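You operate a simulated robot arm through the tools that you are given. There is no shell and no other tool.

You run a simulated two-armed robot. Do the job below in one go: nothing can be reset, and whatever is moved stays where it is left.

TASK
Vent the air hose, pull it out of its reel and give it 4 bar.
Fine: hold the vent till the gauge shows zero before pulling; free the reel and leave it free; pull most of the way; dial before valve; watch the gauge.
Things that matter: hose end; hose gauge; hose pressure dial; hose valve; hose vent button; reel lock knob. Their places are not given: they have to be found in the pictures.

Only the result counts: the job must be done as asked and must still hold three seconds after the hand-in. Knocking over, shifting, dropping, spilling or breaking anything else fails it.

THE ROBOT
Two 7-joint arms with fingered hands on one trunk that stands fixed in place. Base frame: the origin is at the foot of the trunk, x ahead of it, y to its left, z up. Readings come in mm, rad, newtons and seconds.
The left shoulder is at [21, 208, 1585], the right one opposite. With the tool pointing down near the work surface each hand reaches from about 100 to 840 mm from the base axis, measured 20 degrees to its own side. Payload 5 kg a hand.
Tool frame (each hand has its own): the origin (TCP) lies between the finger pads and is the grasp point; the fingertips stand 48 mm ahead of it; z points along the fingers, y is the line along which they close. The gripper opens to 160 mm. The gripper's body begins 56 mm behind the TCP. The gripper is a hand of 4 fingers: y runs from the thumb to the fingers, the wrist lies at [-26, -142, -252] in the tool frame, and closing takes about 1.5 s.
Orientation is that of the tool frame in the base frame, as a unit quaternion [x, y, z, w]. With the fingers straight down and the wrist toward the robot, the tool's x, y and z point along [0, 1, 0], [1, 0, 0] and [0, 0, -1] of the base frame.

THE INTERFACE
- The arms move only by the tool step_arm. It takes "left_motion", "right_motion" or both (then of equal length, played together; a hand with none holds still); each is one flat list of numbers, 6 for each row, row after row: the shift along the tool's x, y, z in units of 200 mm (1.0 is 200 mm), then the turn, a rotation vector about the tool's x, y, z in units of 45 degrees (1.0 is 45 degrees). In form: [dx, dy, dz, rx, ry, rz, dx, dy, dz, rx, ry, rz, ...]. A call has 1 to 20 rows; each row is the pose to reach, as a shift and turn from the pose commanded when the call began, along the tool's axes at that moment. "left_gripper" and "right_gripper" are, for a hand that has rows, the closure, from 0 (fully open) to 1 (shut), set as the call begins (left out, the last holds). A call with a number of a shift or a turn outside -1 to 1 is refused whole. A row lasts 0.2 s, in which the tool goes at most 50 mm and 0.15 rad; a call with a longer step from one row to the next is refused whole, and so is a gripper value outside its range. A pose out of reach is approached as far as the arm can. The call stops where the force on the tool passes 80 N (or 10 N more than at its start, if that is more) or the arm is blocked; 0.2 s more then pass. The fingers move at their own pace (about 108 mm/s each) and stop on an object; they squeeze with about 24 N. The grip force told is the motor's: it shows also when the fingers shut on nothing. Time passes only in rows, and 0.2 s behind the last, so rows that repeat a pose let the fingers close. The reply holds the time, the measured pose of the TCP, the force on the tool along the base axes, the opening and the grip force, in the units named above and with some noise, with the torque about the TCP (base axes, N m) and any sound that the robot's microphone picked up.
- Cameras (640 x 400 px; columns grow to the right, rows downward): "scene" is now at [92.9, 9.3, 1795.5]; the picture's right is [0.01, -1.00, 0.00], its down [-0.49, -0.01, -0.87] and it looks along [0.87, 0.01, -0.49] (base axes); focal length 368 px, centre (320, 200). "left" rides on the left gripper at [-87, -133, -189] in its tool frame; the picture's right is [-0.83, -0.26, 0.49], its down [0.51, -0.71, 0.49] and it looks along [0.22, 0.66, 0.72] (tool axes); focal length 238 px, centre (320, 200). "right" rides on the right gripper at [87, -133, -189] in its tool frame; the picture's right is [-0.83, 0.26, -0.49], its down [-0.51, -0.71, 0.49] and it looks along [-0.22, 0.66, 0.72] (tool axes); focal length 238 px, centre (320, 200).
- snapshot(camera): a new picture of that camera. It takes no simulated time.
- slide_trunk(by): slides the trunk up (or, below 0, down) by that many mm; the arms and the scene camera ride with it, the base frame stays. It gives what a move gives, with no picture.
- curl_fingers(index, middle, ring, thumb_bend, thumb_turn, hand): sets how far each is bent, from 0 (flat) to 1 (curled in); at 0.3 the hand is open as for a grip, at 0.7 the pads meet at the TCP. One left out holds its place. A second passes; each finger stops where it meets its share of the squeeze, and holds until it gets a number again. A gripper value or a shape takes the hand back. It gives what a move gives, with no picture; readings hold the bend of each and the force on the fingers (four entries, about 0 where the hand has none), thumb and palm. thumb_turn goes from beside the hand (0) to across from the fingers (1), as for a grip.
- hand_shape(shape, hand): the hand has 4 fingers and takes this shape, open, in about a second: jaw (thumb against the fingers, like two jaws); tri (thumb and two fingers); tip (a fingertip pinch); poke (one finger out to press); point (the index stretched); flat (the hand flat); cup (the hand cupped); fist (a fist). The gripper value then closes the fingers along that shape, each until it touches; the sizes above hold for jaw. It gives what a move gives, with no picture.
- head_to(pan, tilt): turns the head with the scene camera to pan (to the left, within 1.501 rad either way) and tilt (down, from -0.506 to 1.204), counted from straight ahead of the robot. It gives what a move gives.
- locate(camera, pixels): for up to 12 pixels [column, row] of the newest picture of that camera ("zoom" is the newest enlarged one), the place [x, y, z] in the base frame of the surface seen there, good to about 2 mm, but the place of the scene camera against the robot may be out by one fixed shift of up to 25 mm in any direction. It takes no simulated time.
- close_up(camera, box): a new picture of the part [left, top, right, bottom] of that camera's present view, enlarged. It takes no simulated time.
- job_done(): hands the job in; it is judged then, once.

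Open the grippers and draw the arms clear of the work before you hand the job in, unless the task says otherwise.

The tools are called as a command line: name --argument value ..., lists and objects as JSON in quotes. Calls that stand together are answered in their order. step_arm: Moves the arms, as the interface text tells. Its arguments: {"type":"object","properties":{"left_motion":{"type":"array"},"left_gripper":{"type":"number"},"right_motion":{"type":"array"},"right_gripper":{"type":"number"}},"required":[]} The other tools are called the same way: slide_trunk (by) slides the trunk up or down; hand_shape (shape, hand) gives the hand a shape; curl_fingers (index, middle, ring, thumb_bend, thumb_turn, hand) moves the fingers one by one; head_to (pan, tilt) turns the head that bears the scene camera; snapshot (camera) takes a picture; locate (camera, pixels) gives the place of the surface under pixels of a picture; close_up (camera, box) takes an enlarged picture of a part of a camera's view; job_done () hands the job in.

At the start:

```text
clock: 0.0
left_tcp_pos: [617.3, 313.8, 1526.8]
left_tcp_rot: [0.708, 0.707, 0.0, 0.0]
left_force: [0.5, 0.6, 0.2]
left_ft_torque: [-0.03, -0.02, 0.01]
left_finger_gap: 159.4
left_grip_force: 0.1
left_shape: jaw
left_bend: [0.3, 0.3, 0.3, 0.3, 0.98]
left_finger forces: [0.1, 0.0, 0.0, 0.0, 0.0, 0.0]
right_tcp_pos: [760.4, -358.5, 1539.1]
right_tcp_rot: [0.707, 0.707, 0.0, 0.0]
right_force: [-0.6, -0.5, 0.2]
right_ft_torque: [0.01, 0.02, 0.0]
right_finger_gap: 159.4
right_grip_force: 0.1
right_shape: jaw
right_bend: [0.3, 0.3, 0.3, 0.3, 0.98]
right_finger forces: [0.0, 0.0, 0.0, 0.0, 0.0, 0.0]
trunk travel left (down, up): [-587.0, 103.0]
head pan, tilt: [0.014, 0.515]
```

scene: 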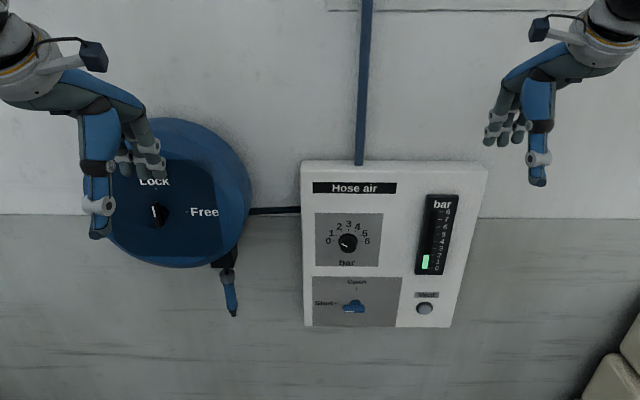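
right: 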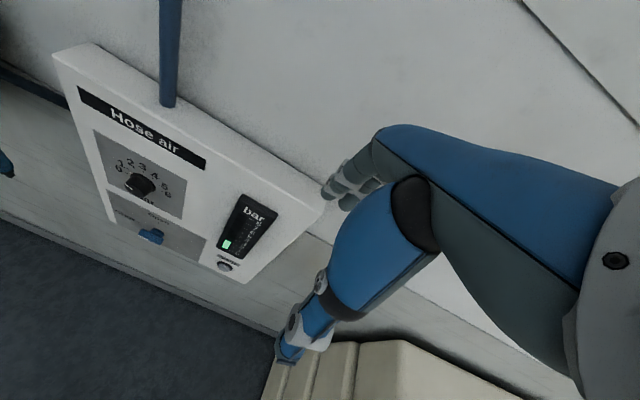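
left: 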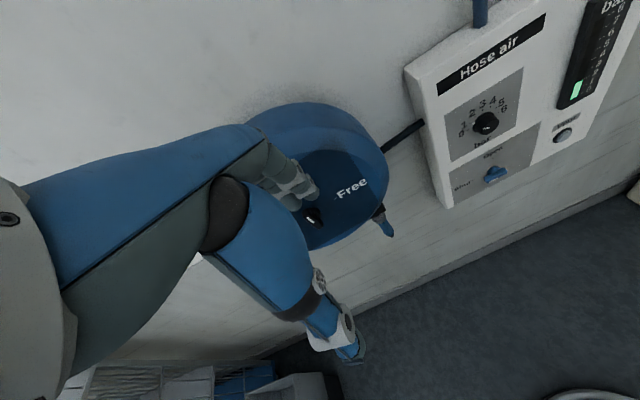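

The scene shows the reel (about 180,195) with the lock knob at (158,213), the hose end at (231,300), and a panel with dial (347,242), valve (354,306), gauge (436,235) and vent button (424,308). I take close-ups to measure them.

close_up --camera "scene" --box '[290, 150, 500, 340]'

locate --camera "scene" --pixels '[[347, 242], [354, 306], [357, 310], [424, 308], [436, 235], [158, 213], [231, 300], [228, 275], [233, 312], [370, 310], [370, 220], [200, 240]]'

close_up --camera "scene" --box '[90, 110, 310, 330]'

```text
2.11 times, centred on (395, 245) of scene
```

zoom: 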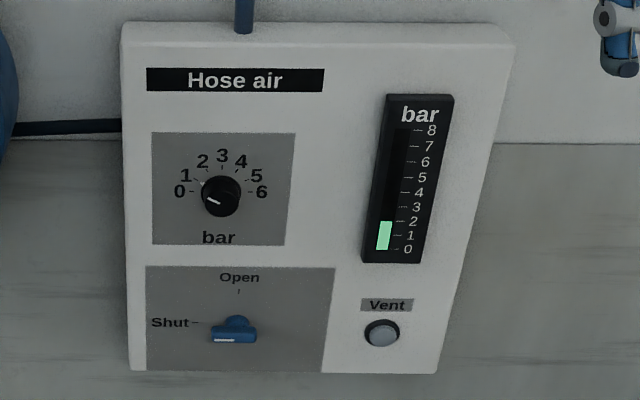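

```text
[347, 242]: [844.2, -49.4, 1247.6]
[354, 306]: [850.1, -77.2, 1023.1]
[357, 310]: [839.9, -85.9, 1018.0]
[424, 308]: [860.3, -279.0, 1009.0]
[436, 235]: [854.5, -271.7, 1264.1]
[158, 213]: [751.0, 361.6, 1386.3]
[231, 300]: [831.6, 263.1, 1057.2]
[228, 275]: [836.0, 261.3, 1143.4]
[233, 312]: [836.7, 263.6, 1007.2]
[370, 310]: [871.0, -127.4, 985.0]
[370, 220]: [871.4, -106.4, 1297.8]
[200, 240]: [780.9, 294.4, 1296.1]
```

```text
1.82 times, centred on (200, 220) of scene
```

zoom: 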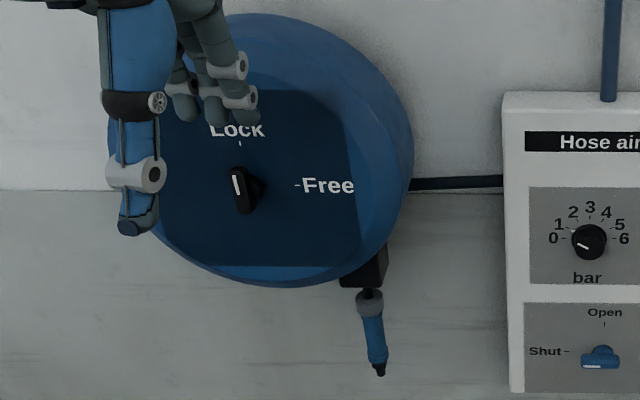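

I cross-check the same features with the hand cameras, which may show the fixed shift of the scene camera.

close_up --camera "left" --box '[400, 20, 620, 210]'

locate --camera "left" --pixels '[[486, 123], [496, 173], [562, 135], [313, 216], [385, 225], [380, 210], [578, 92], [515, 165], [500, 100], [340, 210]]'

locate --camera "right" --pixels '[[138, 185], [152, 235], [225, 267], [227, 245], [190, 240], [165, 175]]'

close_up --camera "right" --box '[50, 120, 290, 290]'

```text
2.11 times, centred on (510, 115) of left
```

zoom: 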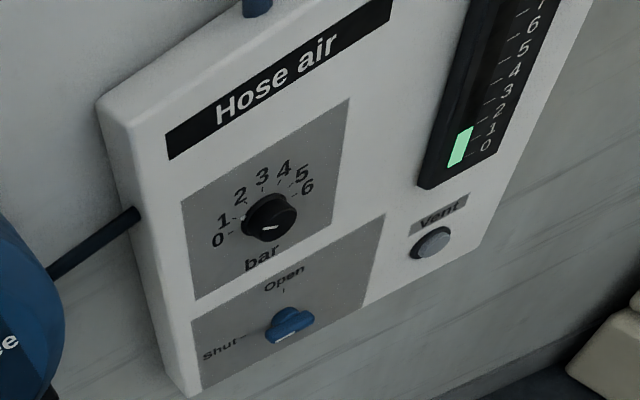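

```text
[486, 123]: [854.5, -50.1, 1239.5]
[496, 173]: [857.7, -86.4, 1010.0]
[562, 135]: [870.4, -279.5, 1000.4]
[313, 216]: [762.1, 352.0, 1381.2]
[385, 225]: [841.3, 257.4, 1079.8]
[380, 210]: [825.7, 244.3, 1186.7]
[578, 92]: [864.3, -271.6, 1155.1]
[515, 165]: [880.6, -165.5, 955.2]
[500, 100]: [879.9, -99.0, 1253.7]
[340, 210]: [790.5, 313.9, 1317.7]
```

```text
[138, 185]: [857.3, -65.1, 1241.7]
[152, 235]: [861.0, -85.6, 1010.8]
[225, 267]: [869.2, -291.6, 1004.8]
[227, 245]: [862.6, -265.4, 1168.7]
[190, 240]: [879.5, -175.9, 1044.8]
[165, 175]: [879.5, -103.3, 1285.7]
```

```text
2.35 times, centred on (170, 205) of right
```

zoom: 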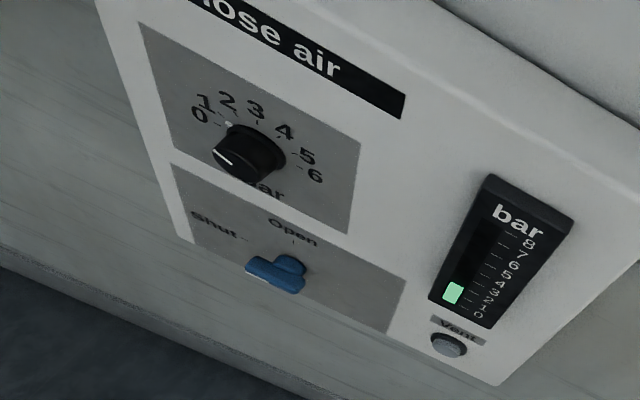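

The hand cameras put the panel face at x≈880 against 871 from the scene. I use tight zooms for accurate knob positions and the shift.

close_up --camera "left" --box '[540, 110, 590, 150]'

close_up --camera "right" --box '[200, 240, 250, 280]'

close_up --camera "scene" --box '[400, 280, 450, 320]'

```text
10.00 times, centred on (565, 130) of left
```

zoom: 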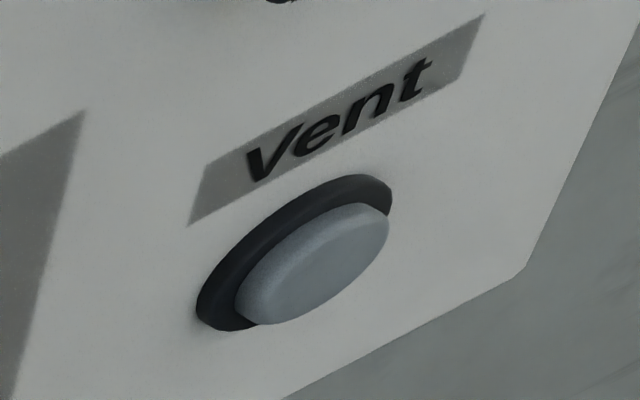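

```text
10.00 times, centred on (225, 260) of right
```

zoom: 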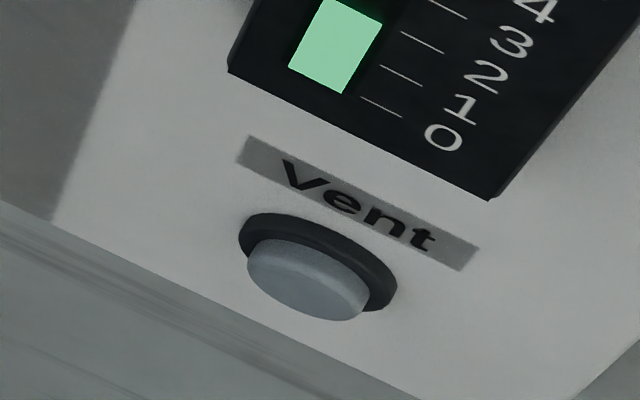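

```text
10.00 times, centred on (425, 300) of scene
```

zoom: 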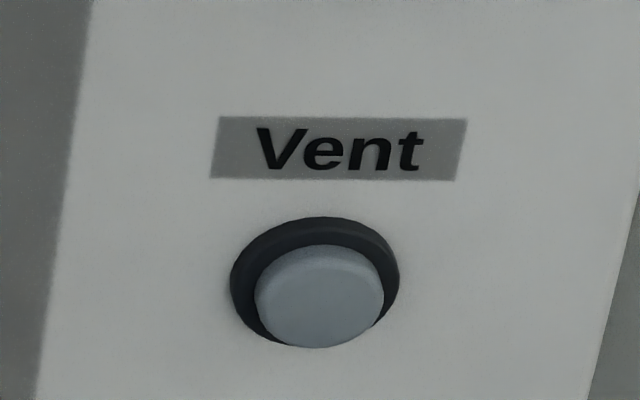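

Vent label corners and button face (318,300) are clear in the scene zoom; I locate them, then the same in the others.

locate --camera "zoom" --pixels '[[318, 300], [217, 118], [466, 120], [455, 180], [211, 177], [318, 217], [232, 290]]'

close_up --camera "left" --box '[540, 110, 590, 150]'

locate --camera "zoom" --pixels '[[318, 265], [207, 165], [483, 15], [459, 78], [190, 224]]'

close_up --camera "right" --box '[200, 240, 250, 280]'

locate --camera "zoom" --pixels '[[308, 280], [250, 136], [479, 248], [461, 270], [238, 160]]'

```text
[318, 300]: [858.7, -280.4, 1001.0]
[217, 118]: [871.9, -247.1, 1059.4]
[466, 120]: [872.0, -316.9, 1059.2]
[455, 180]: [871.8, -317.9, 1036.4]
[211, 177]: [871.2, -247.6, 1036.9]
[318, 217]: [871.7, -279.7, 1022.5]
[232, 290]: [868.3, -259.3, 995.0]
```

```text
10.00 times, centred on (565, 130) of left
```

zoom: 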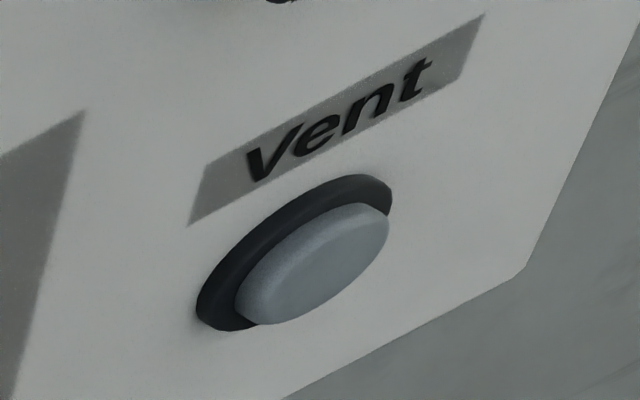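

```text
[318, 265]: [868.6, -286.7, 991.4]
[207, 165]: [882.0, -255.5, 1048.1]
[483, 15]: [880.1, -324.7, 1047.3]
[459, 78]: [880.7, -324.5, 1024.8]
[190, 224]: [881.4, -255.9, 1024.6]
```

```text
10.00 times, centred on (225, 260) of right
```

zoom: 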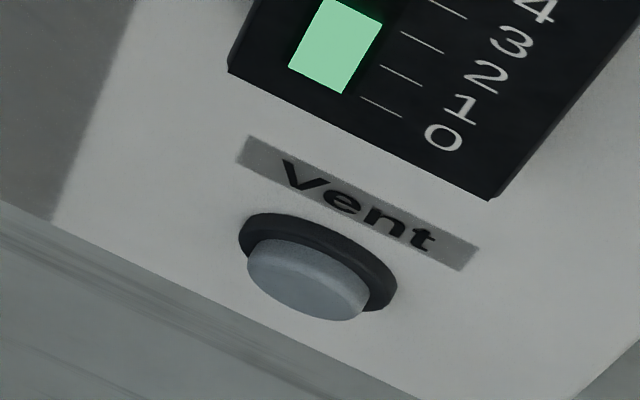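

```text
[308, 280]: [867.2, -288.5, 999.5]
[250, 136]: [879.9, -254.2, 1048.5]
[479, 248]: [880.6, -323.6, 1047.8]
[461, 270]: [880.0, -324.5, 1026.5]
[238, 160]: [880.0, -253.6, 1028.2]
```

True positions are the scene ones plus about (+9, −7.5, −11.3). Next I zoom tightly on the dial, valve, reel knob and hose end.

close_up --camera "scene" --box '[315, 210, 385, 270]'

locate --camera "zoom" --pixels '[[300, 290], [260, 295], [320, 230], [70, 30], [550, 30]]'

close_up --camera "scene" --box '[310, 270, 400, 330]'

close_up --camera "scene" --box '[130, 170, 220, 240]'

close_up --camera "scene" --box '[190, 240, 270, 330]'

close_up --camera "left" --box '[260, 120, 430, 260]'

```text
6.67 times, centred on (350, 240) of scene
```

zoom: 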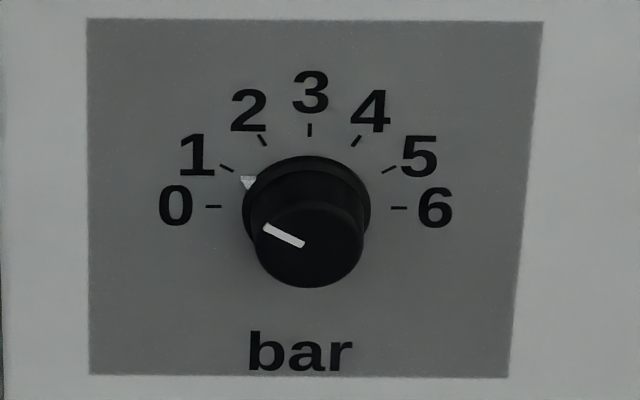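

```text
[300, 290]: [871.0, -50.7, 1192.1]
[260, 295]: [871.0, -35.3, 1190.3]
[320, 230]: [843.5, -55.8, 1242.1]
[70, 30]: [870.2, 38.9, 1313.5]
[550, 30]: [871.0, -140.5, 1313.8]
```

```text
6.67 times, centred on (355, 300) of scene
```

zoom: 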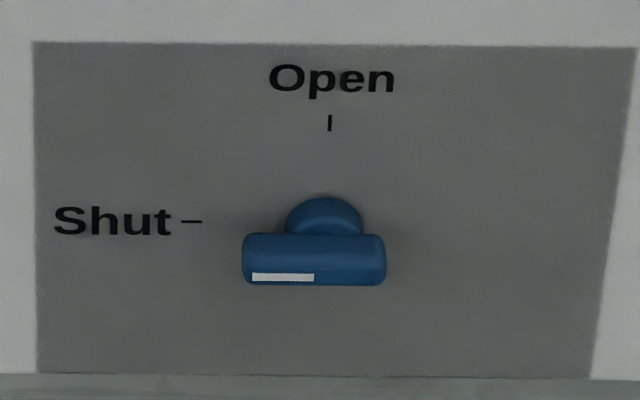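

```text
5.71 times, centred on (175, 205) of scene
```

zoom: 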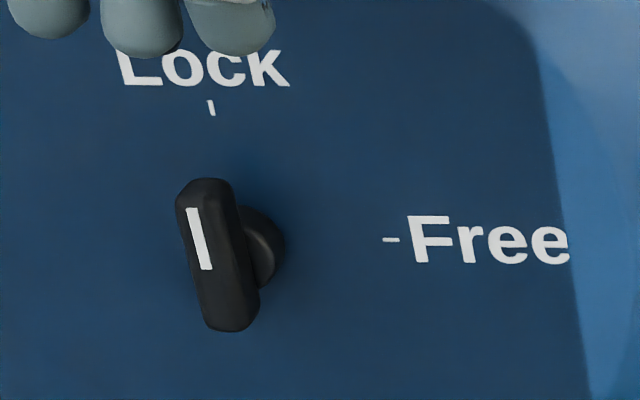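

```text
4.44 times, centred on (230, 285) of scene
```

zoom: 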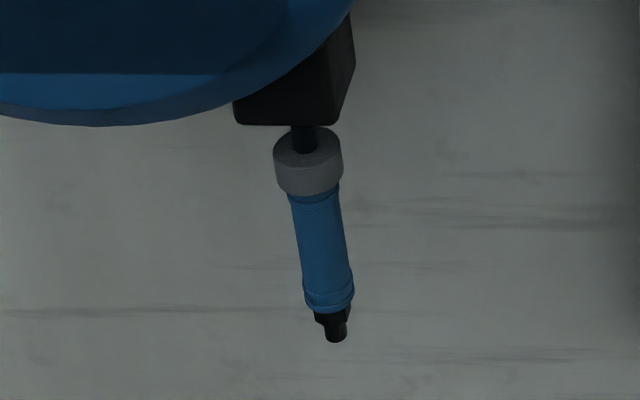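

```text
2.86 times, centred on (345, 190) of left
```

zoom: 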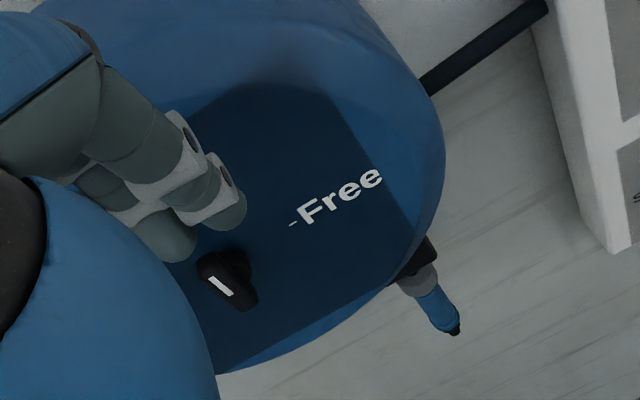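

The dial's mark sits near 0.9 bar, the valve is at Shut, the reel knob at Lock, and the gauge at about 2 bar. I draw both hands back and pitch them toward the wall in two steps of 45 degrees.

step_arm --left_motion '[0, -0.05, 0, -0.17, 0, 0, 0, -0.1, 0, -0.34, 0, 0, 0, -0.15, 0, -0.51, 0, 0, 0, -0.2, 0, -0.68, 0, 0, 0, -0.25, 0, -0.85, 0, 0, 0, -0.3, 0, -1, 0, 0]' --right_motion '[0, -0.2, 0, -0.17, 0, 0, 0, -0.4, 0, -0.34, 0, 0, 0, -0.6, 0, -0.51, 0, 0, 0, -0.8, 0, -0.68, 0, 0, 0, -0.9, 0, -0.85, 0, 0, 0, -1, 0, -1, 0, 0]'

step_arm --left_motion '[0, 0, 0, -0.17, 0, 0, 0, 0, 0, -0.34, 0, 0, 0, 0, 0, -0.51, 0, 0, 0, 0, 0, -0.68, 0, 0, 0, 0, 0, -0.85, 0, 0, 0, 0, 0, -1, 0, 0, 0, 0, 0, -1, 0, 0]' --right_motion '[0, 0, 0, -0.17, 0, 0, 0, 0, 0, -0.34, 0, 0, 0, 0, 0, -0.51, 0, 0, 0, 0, 0, -0.68, 0, 0, 0, 0, 0, -0.85, 0, 0, 0, 0, 0, -1, 0, 0, 0, 0, 0, -1, 0, 0]'

snapshot --camera "scene"

```text
clock: 1.4
left_tcp_pos: [619.2, 339.8, 1478.4]
left_tcp_rot: [0.71, 0.698, 0.088, 0.04]
left_force: [22.9, 15.8, 26.5]
left_ft_torque: [-1.07, 1.98, -0.34]
left_finger_gap: 159.5
left_grip_force: 0.0
left_shape: jaw
left_bend: [0.3, 0.3, 0.3, 0.3, 0.98]
left_finger forces: [0.0, 0.0, 0.1, 0.0, 0.1, 0.0]
left hand out of reach, approached as far as the arm can: row 1, 2, 3, 4, 5, 6
right_tcp_pos: [614.3, -384.8, 1544.9]
right_tcp_rot: [0.655, 0.653, 0.27, 0.268]
right_force: [0.5, -5.5, -1.4]
right_ft_torque: [0.41, -0.16, 0.44]
right_finger_gap: 159.9
right_grip_force: 0.1
right_shape: jaw
right_bend: [0.3, 0.3, 0.3, 0.3, 0.98]
right_finger forces: [0.0, 0.0, 0.1, 0.1, 0.0, 0.0]
right hand out of reach, approached as far as the arm can: row 3, 5, 6
trunk travel left (down, up): [-587.0, 103.0]
head pan, tilt: [0.014, 0.515]
```

```text
clock: 3.0
left_tcp_pos: [620.9, 349.2, 1481.7]
left_tcp_rot: [0.632, 0.609, 0.362, 0.314]
left_force: [0.4, -0.9, -0.2]
left_ft_torque: [0.05, 0.01, 0.09]
left_finger_gap: 160.1
left_grip_force: 0.0
left_shape: jaw
left_bend: [0.3, 0.3, 0.3, 0.3, 0.98]
left_finger forces: [0.0, 0.0, 0.0, 0.0, 0.0, 0.0]
left hand out of reach, approached as far as the arm can: row 4, 5, 6, 7
right_tcp_pos: [611.2, -381.3, 1548.4]
right_tcp_rot: [0.5, 0.499, 0.5, 0.501]
right_force: [-0.4, -1.2, 0.0]
right_ft_torque: [0.02, 0.01, 0.06]
right_finger_gap: 160.1
right_grip_force: 0.0
right_shape: jaw
right_bend: [0.3, 0.3, 0.3, 0.3, 0.98]
right_finger forces: [0.0, 0.0, 0.0, 0.0, 0.0, 0.0]
right hand out of reach, approached as far as the arm can: row 1, 2
trunk travel left (down, up): [-587.0, 103.0]
head pan, tilt: [0.014, 0.515]
```

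```text
taken
```

scene: 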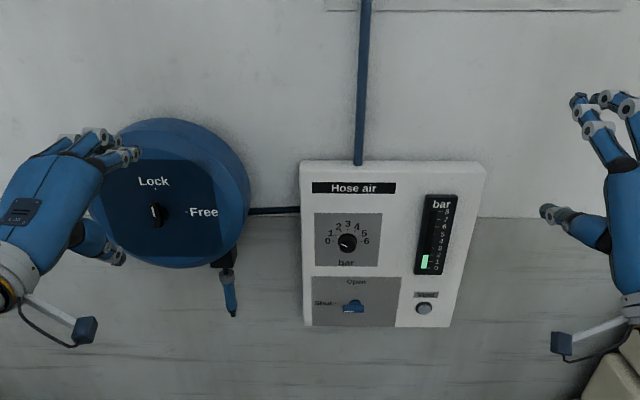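

The right hand now points at the wall; the left is about 30 degrees short. I lower the trunk by 250 mm so the shoulders sit nearer work height, then finish the left hand's pitch.

slide_trunk --by -250

snapshot --camera "scene"

snapshot --camera "right"

snapshot --camera "left"

```text
clock: 5.6
left_tcp_pos: [621.9, 349.9, 1230.3]
left_tcp_rot: [0.633, 0.609, 0.36, 0.315]
left_force: [-0.2, -0.2, -0.6]
left_ft_torque: [0.0, 0.03, 0.0]
left_finger_gap: 160.1
left_grip_force: 0.0
left_shape: jaw
left_bend: [0.3, 0.3, 0.3, 0.3, 0.98]
left_finger forces: [0.0, 0.0, 0.0, 0.1, 0.0, 0.1]
right_tcp_pos: [612.6, -380.6, 1298.9]
right_tcp_rot: [0.5, 0.5, 0.5, 0.5]
right_force: [-0.8, -1.0, 1.0]
right_ft_torque: [-0.01, -0.01, 0.01]
right_finger_gap: 160.0
right_grip_force: 0.0
right_shape: jaw
right_bend: [0.3, 0.3, 0.3, 0.3, 0.98]
right_finger forces: [0.0, 0.0, 0.0, 0.1, 0.0, 0.0]
trunk travel left (down, up): [-337.0, 353.0]
head pan, tilt: [0.014, 0.515]
```

```text
taken
```

scene: 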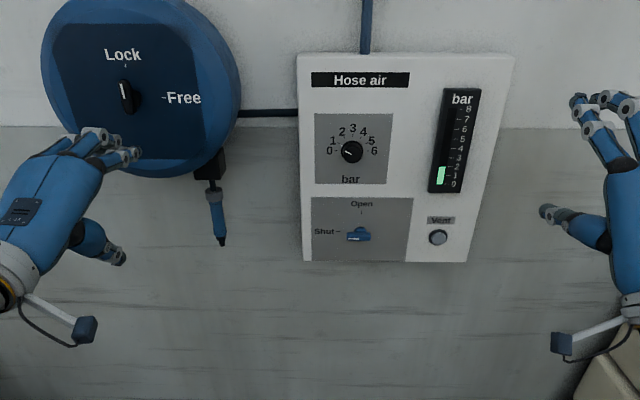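

```text
taken
```

right: 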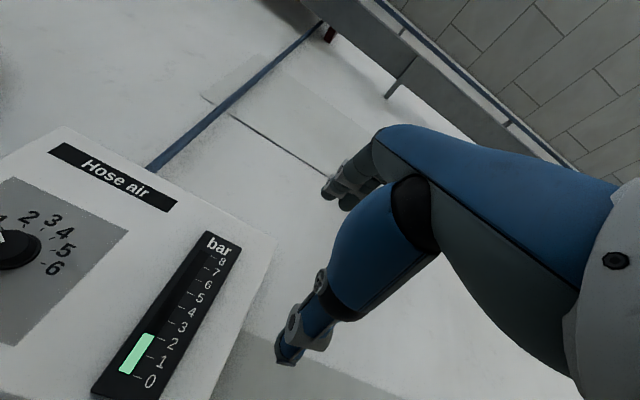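

```text
taken
```

left: 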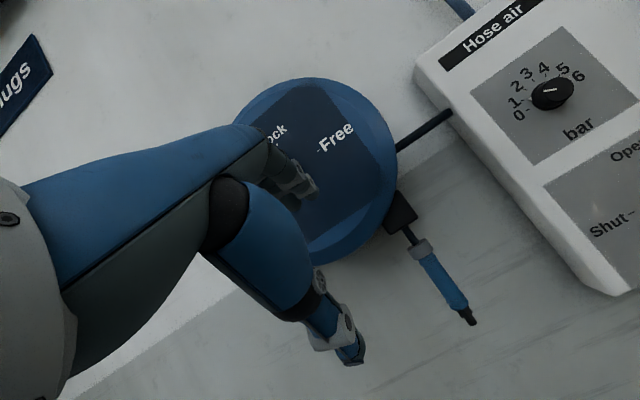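

Good view of everything. I give the right hand the poke shape and look where its finger stands.

hand_shape --shape "poke" --hand "right"

snapshot --camera "right"

close_up --camera "scene" --box '[520, 70, 640, 350]'

```text
clock: 6.5
left_tcp_pos: [622.5, 350.4, 1229.7]
left_tcp_rot: [0.632, 0.609, 0.362, 0.314]
left_force: [0.4, -0.4, 0.5]
left_ft_torque: [0.0, 0.0, -0.02]
left_finger_gap: 159.8
left_grip_force: 0.1
left_shape: jaw
left_bend: [0.3, 0.3, 0.3, 0.3, 0.98]
left_finger forces: [0.0, 0.1, 0.0, 0.1, 0.0, 0.0]
right_tcp_pos: [611.6, -380.7, 1297.7]
right_tcp_rot: [0.5, 0.5, 0.5, 0.5]
right_force: [-0.2, -0.4, 1.1]
right_ft_torque: [-0.01, 0.0, 0.01]
right_finger_gap: 0.0
right_grip_force: 0.0
right_shape: poke
right_bend: [0.7, 0.7, 0.99, 1.0, 1.0]
right_finger forces: [0.0, 0.1, 0.0, 0.0, 0.0, 0.0]
trunk travel left (down, up): [-337.0, 353.0]
head pan, tilt: [0.014, 0.515]
```

```text
taken
```

right: 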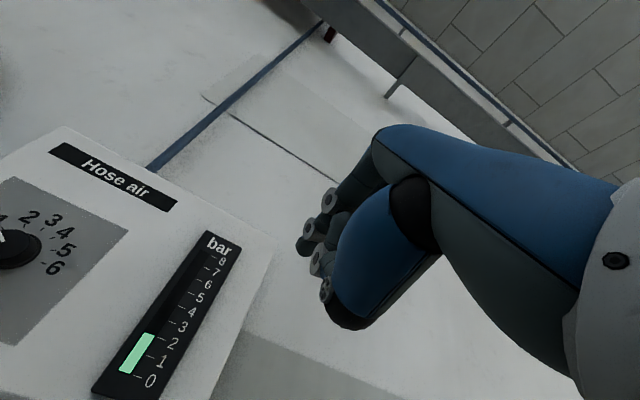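

```text
1.43 times, centred on (580, 210) of scene
```

zoom: 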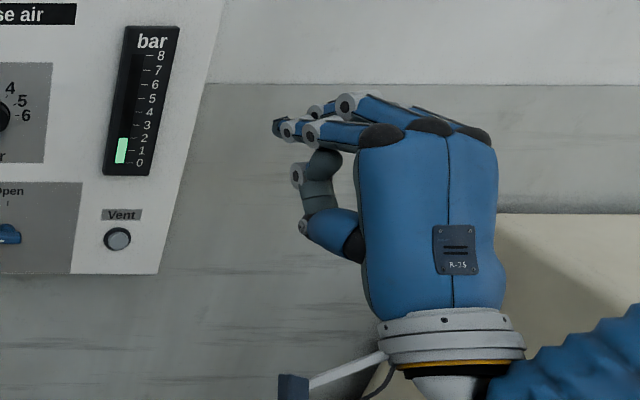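

Two fingers now stand forward, tip at about (276,126) in the zoom. I locate fingertip points to get the tip's offset from the TCP.

locate --camera "zoom" --pixels '[[278, 126], [290, 128], [312, 132], [313, 110], [345, 103], [296, 176]]'

close_up --camera "right" --box '[280, 170, 420, 340]'

locate --camera "right" --pixels '[[305, 245], [310, 227], [318, 262], [325, 290], [329, 198], [303, 246]]'

```text
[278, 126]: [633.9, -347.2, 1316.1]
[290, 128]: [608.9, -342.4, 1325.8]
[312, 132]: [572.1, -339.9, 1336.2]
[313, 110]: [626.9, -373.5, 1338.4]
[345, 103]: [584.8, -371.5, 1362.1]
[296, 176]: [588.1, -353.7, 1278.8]
```

```text
2.35 times, centred on (350, 255) of right
```

zoom: 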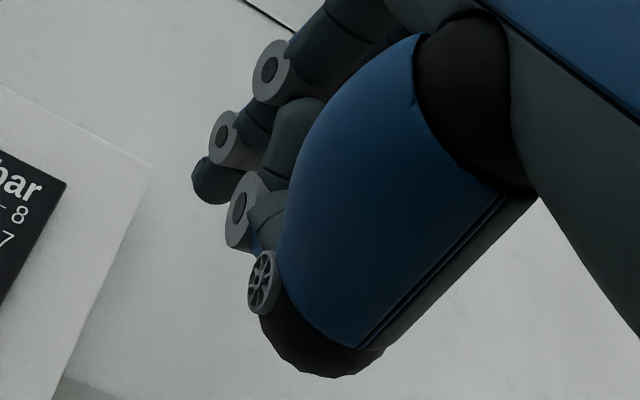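

```text
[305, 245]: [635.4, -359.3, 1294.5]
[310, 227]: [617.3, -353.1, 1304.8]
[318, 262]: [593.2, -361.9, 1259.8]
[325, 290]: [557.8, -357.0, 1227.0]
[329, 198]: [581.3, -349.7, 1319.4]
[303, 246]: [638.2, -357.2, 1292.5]
```

The index tip stands about 24 mm along tool x and 45 mm ahead of the TCP. I curl the middle finger away so only the index presses.

curl_fingers --hand "right" --middle 1.0 --index 0.6

close_up --camera "right" --box '[280, 170, 420, 340]'

close_up --camera "scene" --box '[540, 90, 640, 200]'

```text
clock: 7.5
left_tcp_pos: [622.6, 349.9, 1229.7]
left_tcp_rot: [0.633, 0.609, 0.361, 0.314]
left_force: [-0.5, -0.1, -0.5]
left_ft_torque: [-0.01, -0.02, -0.01]
left_finger_gap: 159.6
left_grip_force: 0.0
left_shape: jaw
left_bend: [0.3, 0.3, 0.3, 0.3, 0.98]
left_finger forces: [0.1, 0.0, 0.0, 0.0, 0.0, 0.1]
right_tcp_pos: [610.6, -380.4, 1298.6]
right_tcp_rot: [0.499, 0.5, 0.5, 0.5]
right_force: [0.6, 0.5, -0.1]
right_ft_torque: [0.0, 0.03, 0.04]
right_finger_gap: 69.0
right_grip_force: 0.1
right_shape: fingers
right_bend: [0.6, 0.79, 0.99, 1.0, 1.0]
right_finger forces: [0.0, 0.0, 0.0, 0.0, 0.1, 0.0]
trunk travel left (down, up): [-337.0, 353.0]
head pan, tilt: [0.014, 0.515]
```

```text
2.35 times, centred on (350, 255) of right
```

zoom: 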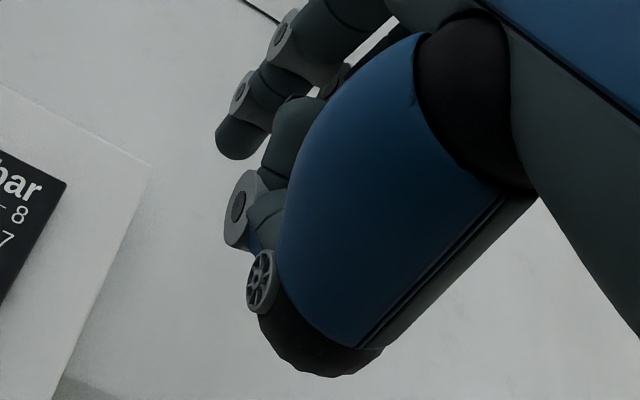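

```text
3.64 times, centred on (590, 145) of scene
```

zoom: 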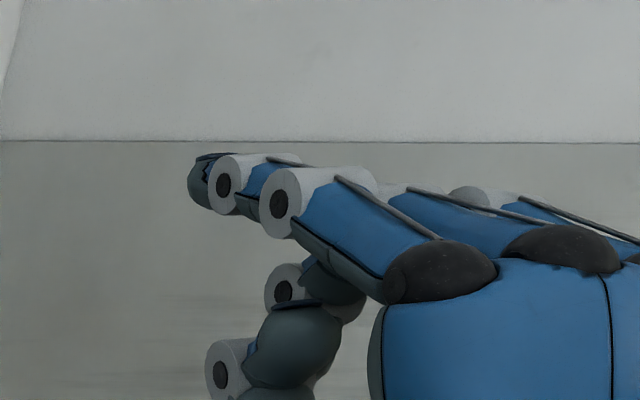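

Only the index stands out now; I locate its tip in both views.

locate --camera "zoom" --pixels '[[190, 182], [200, 190], [212, 200], [225, 190]]'

close_up --camera "right" --box '[280, 170, 420, 340]'

locate --camera "zoom" --pixels '[[219, 150], [226, 140], [235, 125], [240, 155]]'

```text
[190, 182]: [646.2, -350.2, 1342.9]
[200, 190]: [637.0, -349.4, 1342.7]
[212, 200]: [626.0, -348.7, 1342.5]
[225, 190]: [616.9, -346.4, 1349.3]
```

```text
2.35 times, centred on (350, 255) of right
```

zoom: 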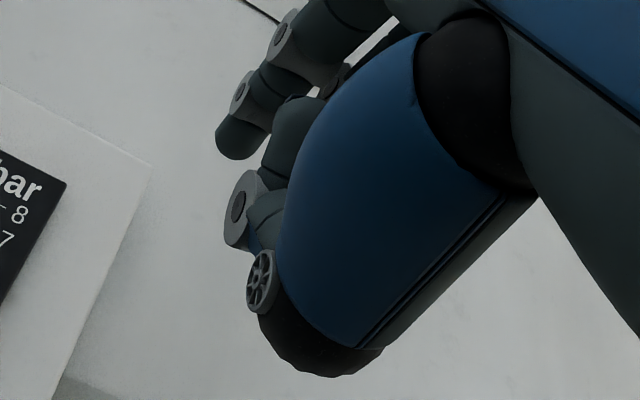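

```text
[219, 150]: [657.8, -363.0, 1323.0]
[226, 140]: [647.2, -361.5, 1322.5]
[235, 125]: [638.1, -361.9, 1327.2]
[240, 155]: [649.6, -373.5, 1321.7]
```

The index tip is near TCP + (51, 20, 30) mm in base axes. I check the beige box at the right and whether the fingers clear it before moving down.

snapshot --camera "scene"

locate --camera "scene" --pixels '[[590, 385], [575, 398], [620, 355], [560, 390], [400, 390], [100, 390], [610, 370], [500, 340], [216, 165], [208, 190], [222, 243], [438, 237]]'

head_to --pan -0.4 --tilt 0.9

snapshot --camera "scene"

head_to --pan 0.4 --tilt 0.9

snapshot --camera "scene"

```text
taken
```

scene: 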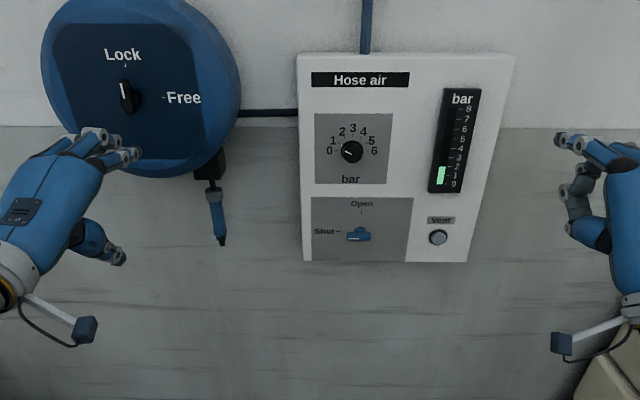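

```text
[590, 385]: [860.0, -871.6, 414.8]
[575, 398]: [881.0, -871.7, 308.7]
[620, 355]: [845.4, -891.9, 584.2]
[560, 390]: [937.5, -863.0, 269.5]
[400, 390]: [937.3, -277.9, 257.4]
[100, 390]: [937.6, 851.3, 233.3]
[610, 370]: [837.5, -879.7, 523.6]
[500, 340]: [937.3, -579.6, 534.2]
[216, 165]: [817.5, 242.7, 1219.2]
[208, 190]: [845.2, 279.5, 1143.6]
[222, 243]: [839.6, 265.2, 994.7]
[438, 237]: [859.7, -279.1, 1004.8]
```

```text
clock: 8.4
left_tcp_pos: [621.9, 349.5, 1228.7]
left_tcp_rot: [0.633, 0.609, 0.361, 0.314]
left_force: [-0.3, -0.7, 0.2]
left_ft_torque: [0.02, 0.0, -0.02]
left_finger_gap: 160.2
left_grip_force: 0.1
left_shape: jaw
left_bend: [0.3, 0.3, 0.3, 0.3, 0.98]
left_finger forces: [0.1, 0.1, 0.0, 0.0, 0.1, 0.0]
right_tcp_pos: [611.8, -381.3, 1298.0]
right_tcp_rot: [0.5, 0.5, 0.5, 0.499]
right_force: [0.1, -0.3, -0.9]
right_ft_torque: [-0.02, 0.01, 0.0]
right_finger_gap: 69.4
right_grip_force: 0.0
right_shape: fingers
right_bend: [0.6, 0.79, 0.99, 1.0, 1.0]
right_finger forces: [0.1, 0.0, 0.1, 0.0, 0.0, 0.0]
trunk travel left (down, up): [-337.0, 353.0]
head pan, tilt: [-0.4, 0.901]
```

```text
taken
```

scene: 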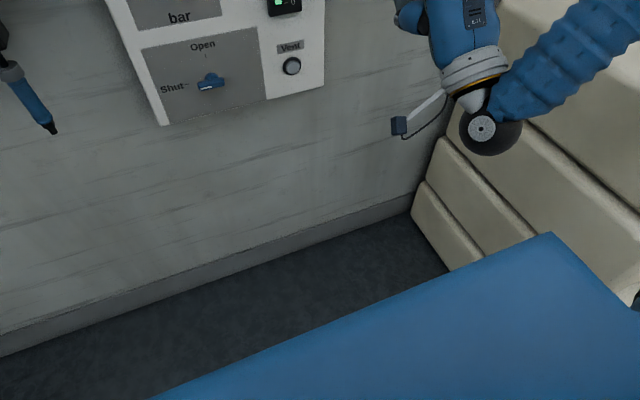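

```text
clock: 9.5
left_tcp_pos: [621.7, 350.1, 1230.4]
left_tcp_rot: [0.633, 0.609, 0.36, 0.314]
left_force: [0.1, -0.7, 0.3]
left_ft_torque: [0.0, 0.02, 0.0]
left_finger_gap: 160.1
left_grip_force: 0.1
left_shape: jaw
left_bend: [0.3, 0.3, 0.3, 0.3, 0.98]
left_finger forces: [0.0, 0.0, 0.0, 0.0, 0.0, 0.1]
right_tcp_pos: [612.4, -381.5, 1298.4]
right_tcp_rot: [0.501, 0.499, 0.5, 0.5]
right_force: [0.5, -0.1, 0.2]
right_ft_torque: [0.05, -0.01, -0.02]
right_finger_gap: 68.9
right_grip_force: 0.1
right_shape: fingers
right_bend: [0.6, 0.79, 0.99, 1.0, 1.0]
right_finger forces: [0.0, 0.0, 0.1, 0.0, 0.1, 0.0]
trunk travel left (down, up): [-337.0, 353.0]
head pan, tilt: [0.4, 0.901]
```

```text
taken
```

scene: 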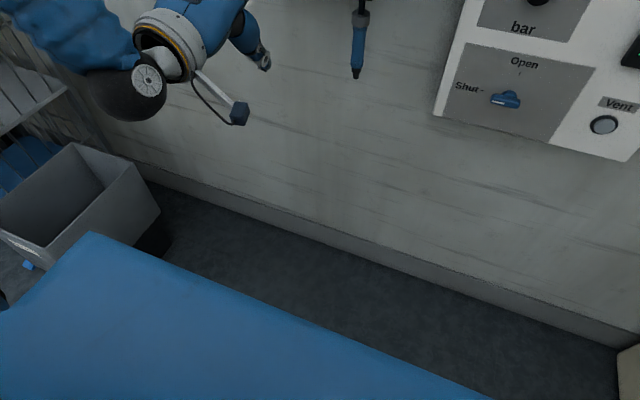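

A blue flat part lies low in front of the trunk, with a crate at the left. I locate them to keep clear.

locate --camera "scene" --pixels '[[95, 235], [300, 320], [450, 390], [100, 300], [70, 150], [155, 210], [30, 110], [30, 240]]'

head_to --pan 0.0 --tilt 0.6

```text
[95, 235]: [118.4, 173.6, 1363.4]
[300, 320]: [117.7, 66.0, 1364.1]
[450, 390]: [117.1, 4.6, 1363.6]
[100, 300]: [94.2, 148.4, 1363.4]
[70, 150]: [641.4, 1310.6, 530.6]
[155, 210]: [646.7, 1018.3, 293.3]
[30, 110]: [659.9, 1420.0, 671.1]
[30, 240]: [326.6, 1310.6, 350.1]
```

```text
clock: 10.4
left_tcp_pos: [621.5, 350.4, 1230.0]
left_tcp_rot: [0.632, 0.609, 0.361, 0.314]
left_force: [0.5, 0.1, -0.4]
left_ft_torque: [0.01, 0.01, -0.02]
left_finger_gap: 159.9
left_grip_force: 0.0
left_shape: jaw
left_bend: [0.3, 0.3, 0.3, 0.3, 0.98]
left_finger forces: [0.0, 0.0, 0.0, 0.1, 0.0, 0.1]
right_tcp_pos: [611.9, -379.0, 1298.7]
right_tcp_rot: [0.501, 0.5, 0.5, 0.499]
right_force: [-0.4, -0.3, 0.0]
right_ft_torque: [0.02, 0.02, 0.02]
right_finger_gap: 69.1
right_grip_force: 0.0
right_shape: fingers
right_bend: [0.6, 0.79, 0.99, 1.0, 1.0]
right_finger forces: [0.0, 0.0, 0.0, 0.1, 0.0, 0.0]
trunk travel left (down, up): [-337.0, 353.0]
head pan, tilt: [0.0, 0.6]
```

The blue part is the robot's own chest and the rest is far off. I lower the trunk another 150 mm, then bring the right index in front of the vent button.

slide_trunk --by -150

step_arm --right_motion '[0.06, -0.15, 0, 0, 0, 0, 0.12, -0.3, 0, 0, 0, 0, 0.18, -0.45, 0.0, 0, 0, 0, 0.24, -0.6, 0, 0, 0, 0, 0.3, -0.75, 0, 0, 0, 0, 0.36, -0.94, 0, 0, 0, 0, 0.36, -0.94, 0.2, 0, 0, 0, 0.36, -0.94, 0.4, 0, 0, 0, 0.36, -0.94, 0.6, 0, 0, 0, 0.36, -0.94, 0.8, 0, 0, 0, 0.36, -0.94, 0.87, 0, 0, 0, 0.36, -0.94, 0.87, 0, 0, 0]'

snapshot --camera "scene"

snapshot --camera "right"

```text
clock: 12.1
left_tcp_pos: [621.3, 350.6, 1079.5]
left_tcp_rot: [0.632, 0.609, 0.361, 0.314]
left_force: [-0.6, -0.1, 0.0]
left_ft_torque: [0.0, 0.01, 0.04]
left_finger_gap: 160.0
left_grip_force: 0.0
left_shape: jaw
left_bend: [0.3, 0.3, 0.3, 0.3, 0.98]
left_finger forces: [0.1, 0.0, 0.0, 0.0, 0.0, 0.1]
right_tcp_pos: [611.7, -381.1, 1149.5]
right_tcp_rot: [0.5, 0.5, 0.5, 0.5]
right_force: [-0.7, 0.3, 0.7]
right_ft_torque: [0.02, 0.03, -0.03]
right_finger_gap: 69.3
right_grip_force: 0.1
right_shape: fingers
right_bend: [0.6, 0.79, 0.99, 1.0, 1.0]
right_finger forces: [0.0, 0.0, 0.0, 0.0, 0.0, 0.1]
trunk travel left (down, up): [-187.0, 503.0]
head pan, tilt: [0.0, 0.6]
```

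```text
clock: 14.7
left_tcp_pos: [621.7, 349.2, 1079.5]
left_tcp_rot: [0.633, 0.609, 0.361, 0.314]
left_force: [-0.6, 0.0, 0.0]
left_ft_torque: [0.0, -0.02, 0.01]
left_finger_gap: 159.9
left_grip_force: 0.1
left_shape: jaw
left_bend: [0.3, 0.3, 0.3, 0.3, 0.98]
left_finger forces: [0.0, 0.1, 0.0, 0.1, 0.0, 0.1]
right_tcp_pos: [786.9, -308.3, 960.9]
right_tcp_rot: [0.5, 0.501, 0.501, 0.499]
right_force: [0.1, -0.3, 0.7]
right_ft_torque: [-0.02, 0.02, -0.04]
right_finger_gap: 69.0
right_grip_force: 0.0
right_shape: fingers
right_bend: [0.6, 0.79, 0.99, 1.0, 1.0]
right_finger forces: [0.0, 0.0, 0.0, 0.1, 0.0, 0.0]
trunk travel left (down, up): [-187.0, 503.0]
head pan, tilt: [0.0, 0.6]
```

```text
taken
```

scene: 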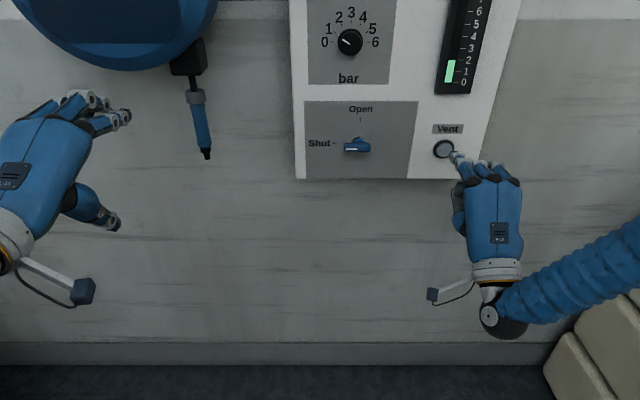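

```text
taken
```

right: 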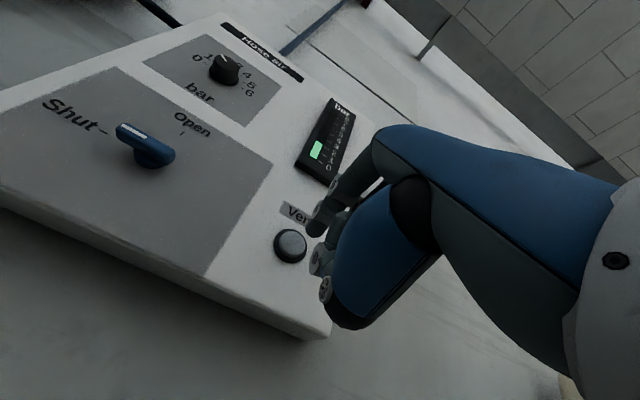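

The index tip is just in front of the button. I zoom in and locate both in each camera.

close_up --camera "scene" --box '[420, 115, 500, 175]'

close_up --camera "right" --box '[250, 190, 350, 280]'

locate --camera "zoom" --pixels '[[180, 240], [266, 190], [280, 170], [130, 240], [230, 235]]'

locate --camera "scene" --pixels '[[443, 150], [455, 154], [457, 157]]'

```text
6.67 times, centred on (460, 145) of scene
```

zoom: 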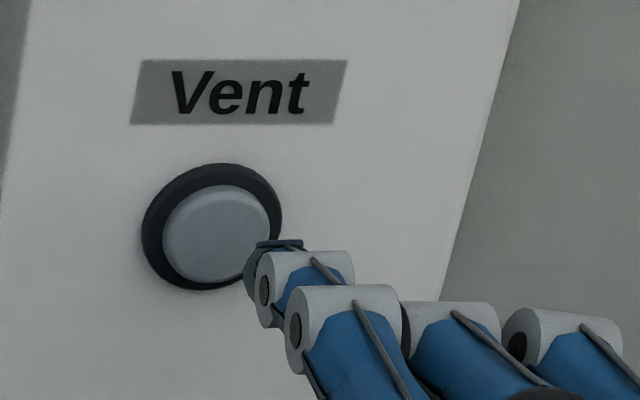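

```text
4.44 times, centred on (300, 235) of right
```

zoom: 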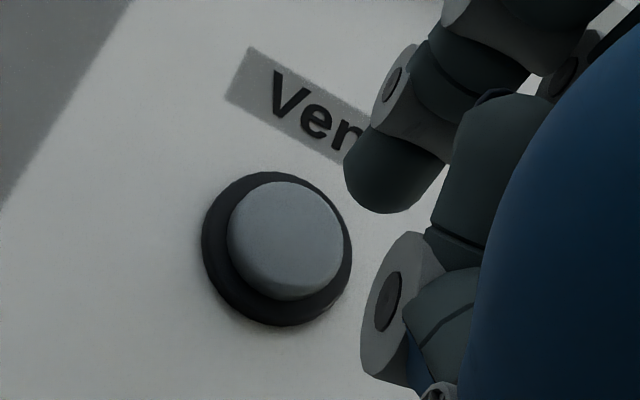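

```text
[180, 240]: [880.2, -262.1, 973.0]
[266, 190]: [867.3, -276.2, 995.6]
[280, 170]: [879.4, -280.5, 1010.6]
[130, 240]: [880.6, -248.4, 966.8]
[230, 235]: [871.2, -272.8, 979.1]
```

```text
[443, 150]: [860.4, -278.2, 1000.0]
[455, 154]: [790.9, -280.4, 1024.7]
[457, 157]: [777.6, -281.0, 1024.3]
```

I locate the actual tip: scene (450,156) and right-zoom (365,190).

locate --camera "zoom" --pixels '[[350, 185], [360, 200], [380, 205], [285, 240], [400, 170]]'

locate --camera "scene" --pixels '[[449, 156], [450, 158], [449, 154]]'

```text
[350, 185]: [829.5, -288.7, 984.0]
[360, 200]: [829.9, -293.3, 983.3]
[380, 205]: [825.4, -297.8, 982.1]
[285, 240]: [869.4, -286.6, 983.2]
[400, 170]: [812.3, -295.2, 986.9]
```

```text
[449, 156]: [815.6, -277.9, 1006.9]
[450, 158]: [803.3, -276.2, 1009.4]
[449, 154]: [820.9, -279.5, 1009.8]
```

Tip centre ≈(835,−290,991), button ≈(868,−287,987): aligned. I push forward in small steps and read the force.

step_arm --right_motion '[0.01, -0.01, 0.08, 0, 0, 0, 0.01, -0.01, 0.14, 0, 0, 0, 0.01, -0.01, 0.17, 0, 0, 0, 0.01, -0.01, 0.19, 0, 0, 0, 0.01, -0.01, 0.2, 0, 0, 0, 0.01, -0.01, 0.21, 0, 0, 0]'

close_up --camera "right" --box '[250, 80, 370, 280]'

close_up --camera "scene" --box '[420, 0, 520, 175]'

```text
clock: 16.1
left_tcp_pos: [618.9, 351.0, 1081.4]
left_tcp_rot: [0.632, 0.608, 0.362, 0.315]
left_force: [-0.1, 0.0, -0.4]
left_ft_torque: [-0.01, -0.02, -0.02]
left_finger_gap: 159.8
left_grip_force: 0.1
left_shape: jaw
left_bend: [0.3, 0.3, 0.3, 0.3, 0.98]
left_finger forces: [0.0, 0.0, 0.1, 0.0, 0.0, 0.0]
right_tcp_pos: [824.5, -306.3, 961.7]
right_tcp_rot: [0.498, 0.5, 0.502, 0.5]
right_force: [-51.2, 0.7, 3.5]
right_ft_torque: [0.04, -1.89, 0.94]
right_finger_gap: 67.1
right_grip_force: 25.5
right_shape: fingers
right_bend: [0.61, 0.79, 0.99, 1.0, 1.0]
right_finger forces: [51.2, 0.1, 0.1, 0.0, 0.0, 0.0]
trunk travel left (down, up): [-187.0, 503.0]
head pan, tilt: [0.0, 0.6]
heard: click
```

```text
2.00 times, centred on (310, 180) of right
```

zoom: 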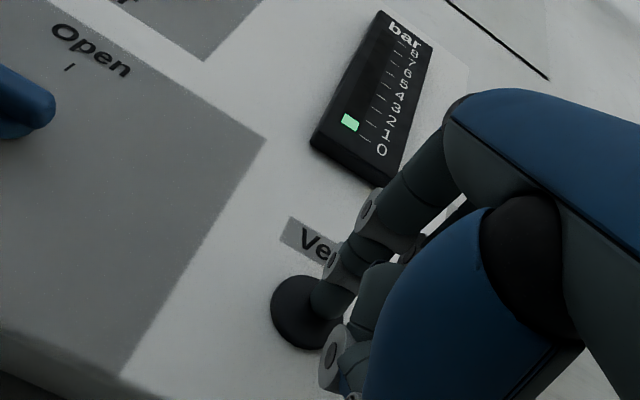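

```text
2.29 times, centred on (470, 88) of scene
```

zoom: 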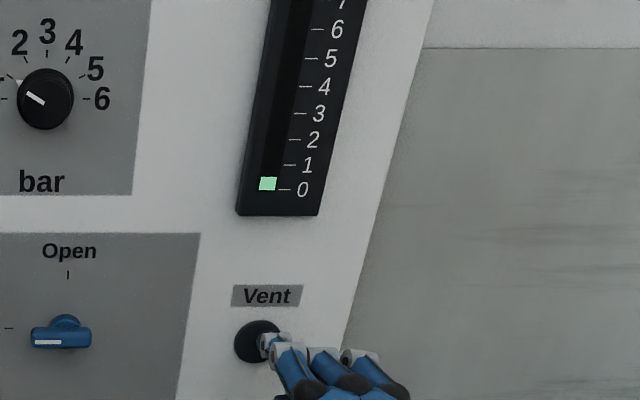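

The button clicked at 51 N and the bar fell to about 0.5 bar. I keep holding the same pose and look again.

step_arm --right_motion '[0, 0, 0, 0, 0, 0, 0, 0, 0, 0, 0, 0, 0, 0, 0, 0, 0, 0, 0, 0, 0, 0, 0, 0, 0, 0, 0, 0, 0, 0, 0, 0, 0, 0, 0, 0, 0, 0, 0, 0, 0, 0, 0, 0, 0, 0, 0, 0, 0, 0, 0, 0, 0, 0, 0, 0, 0, 0, 0, 0]'

close_up --camera "scene" --box '[420, 0, 520, 175]'

close_up --camera "right" --box '[280, 80, 370, 190]'

```text
clock: 18.3
left_tcp_pos: [617.7, 350.2, 1082.0]
left_tcp_rot: [0.632, 0.609, 0.362, 0.315]
left_force: [-0.1, 0.2, -0.5]
left_ft_torque: [-0.03, 0.04, 0.03]
left_finger_gap: 160.0
left_grip_force: 0.1
left_shape: jaw
left_bend: [0.3, 0.3, 0.3, 0.3, 0.98]
left_finger forces: [0.0, 0.0, 0.0, 0.0, 0.0, 0.0]
right_tcp_pos: [825.2, -308.3, 962.8]
right_tcp_rot: [0.498, 0.499, 0.502, 0.501]
right_force: [-51.9, 3.2, 2.2]
right_ft_torque: [-0.08, -1.87, 1.12]
right_finger_gap: 67.2
right_grip_force: 25.2
right_shape: fingers
right_bend: [0.61, 0.79, 0.99, 1.0, 1.0]
right_finger forces: [52.0, 0.0, 0.0, 0.1, 0.1, 0.1]
trunk travel left (down, up): [-187.0, 503.0]
head pan, tilt: [0.0, 0.6]
```

```text
2.29 times, centred on (470, 88) of scene
```

zoom: 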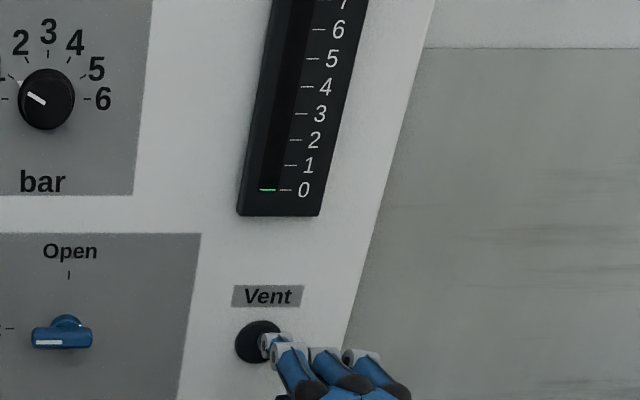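

```text
3.64 times, centred on (325, 135) of right
```

zoom: 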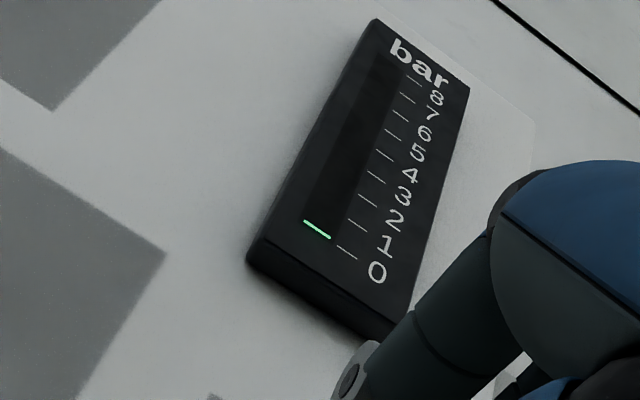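

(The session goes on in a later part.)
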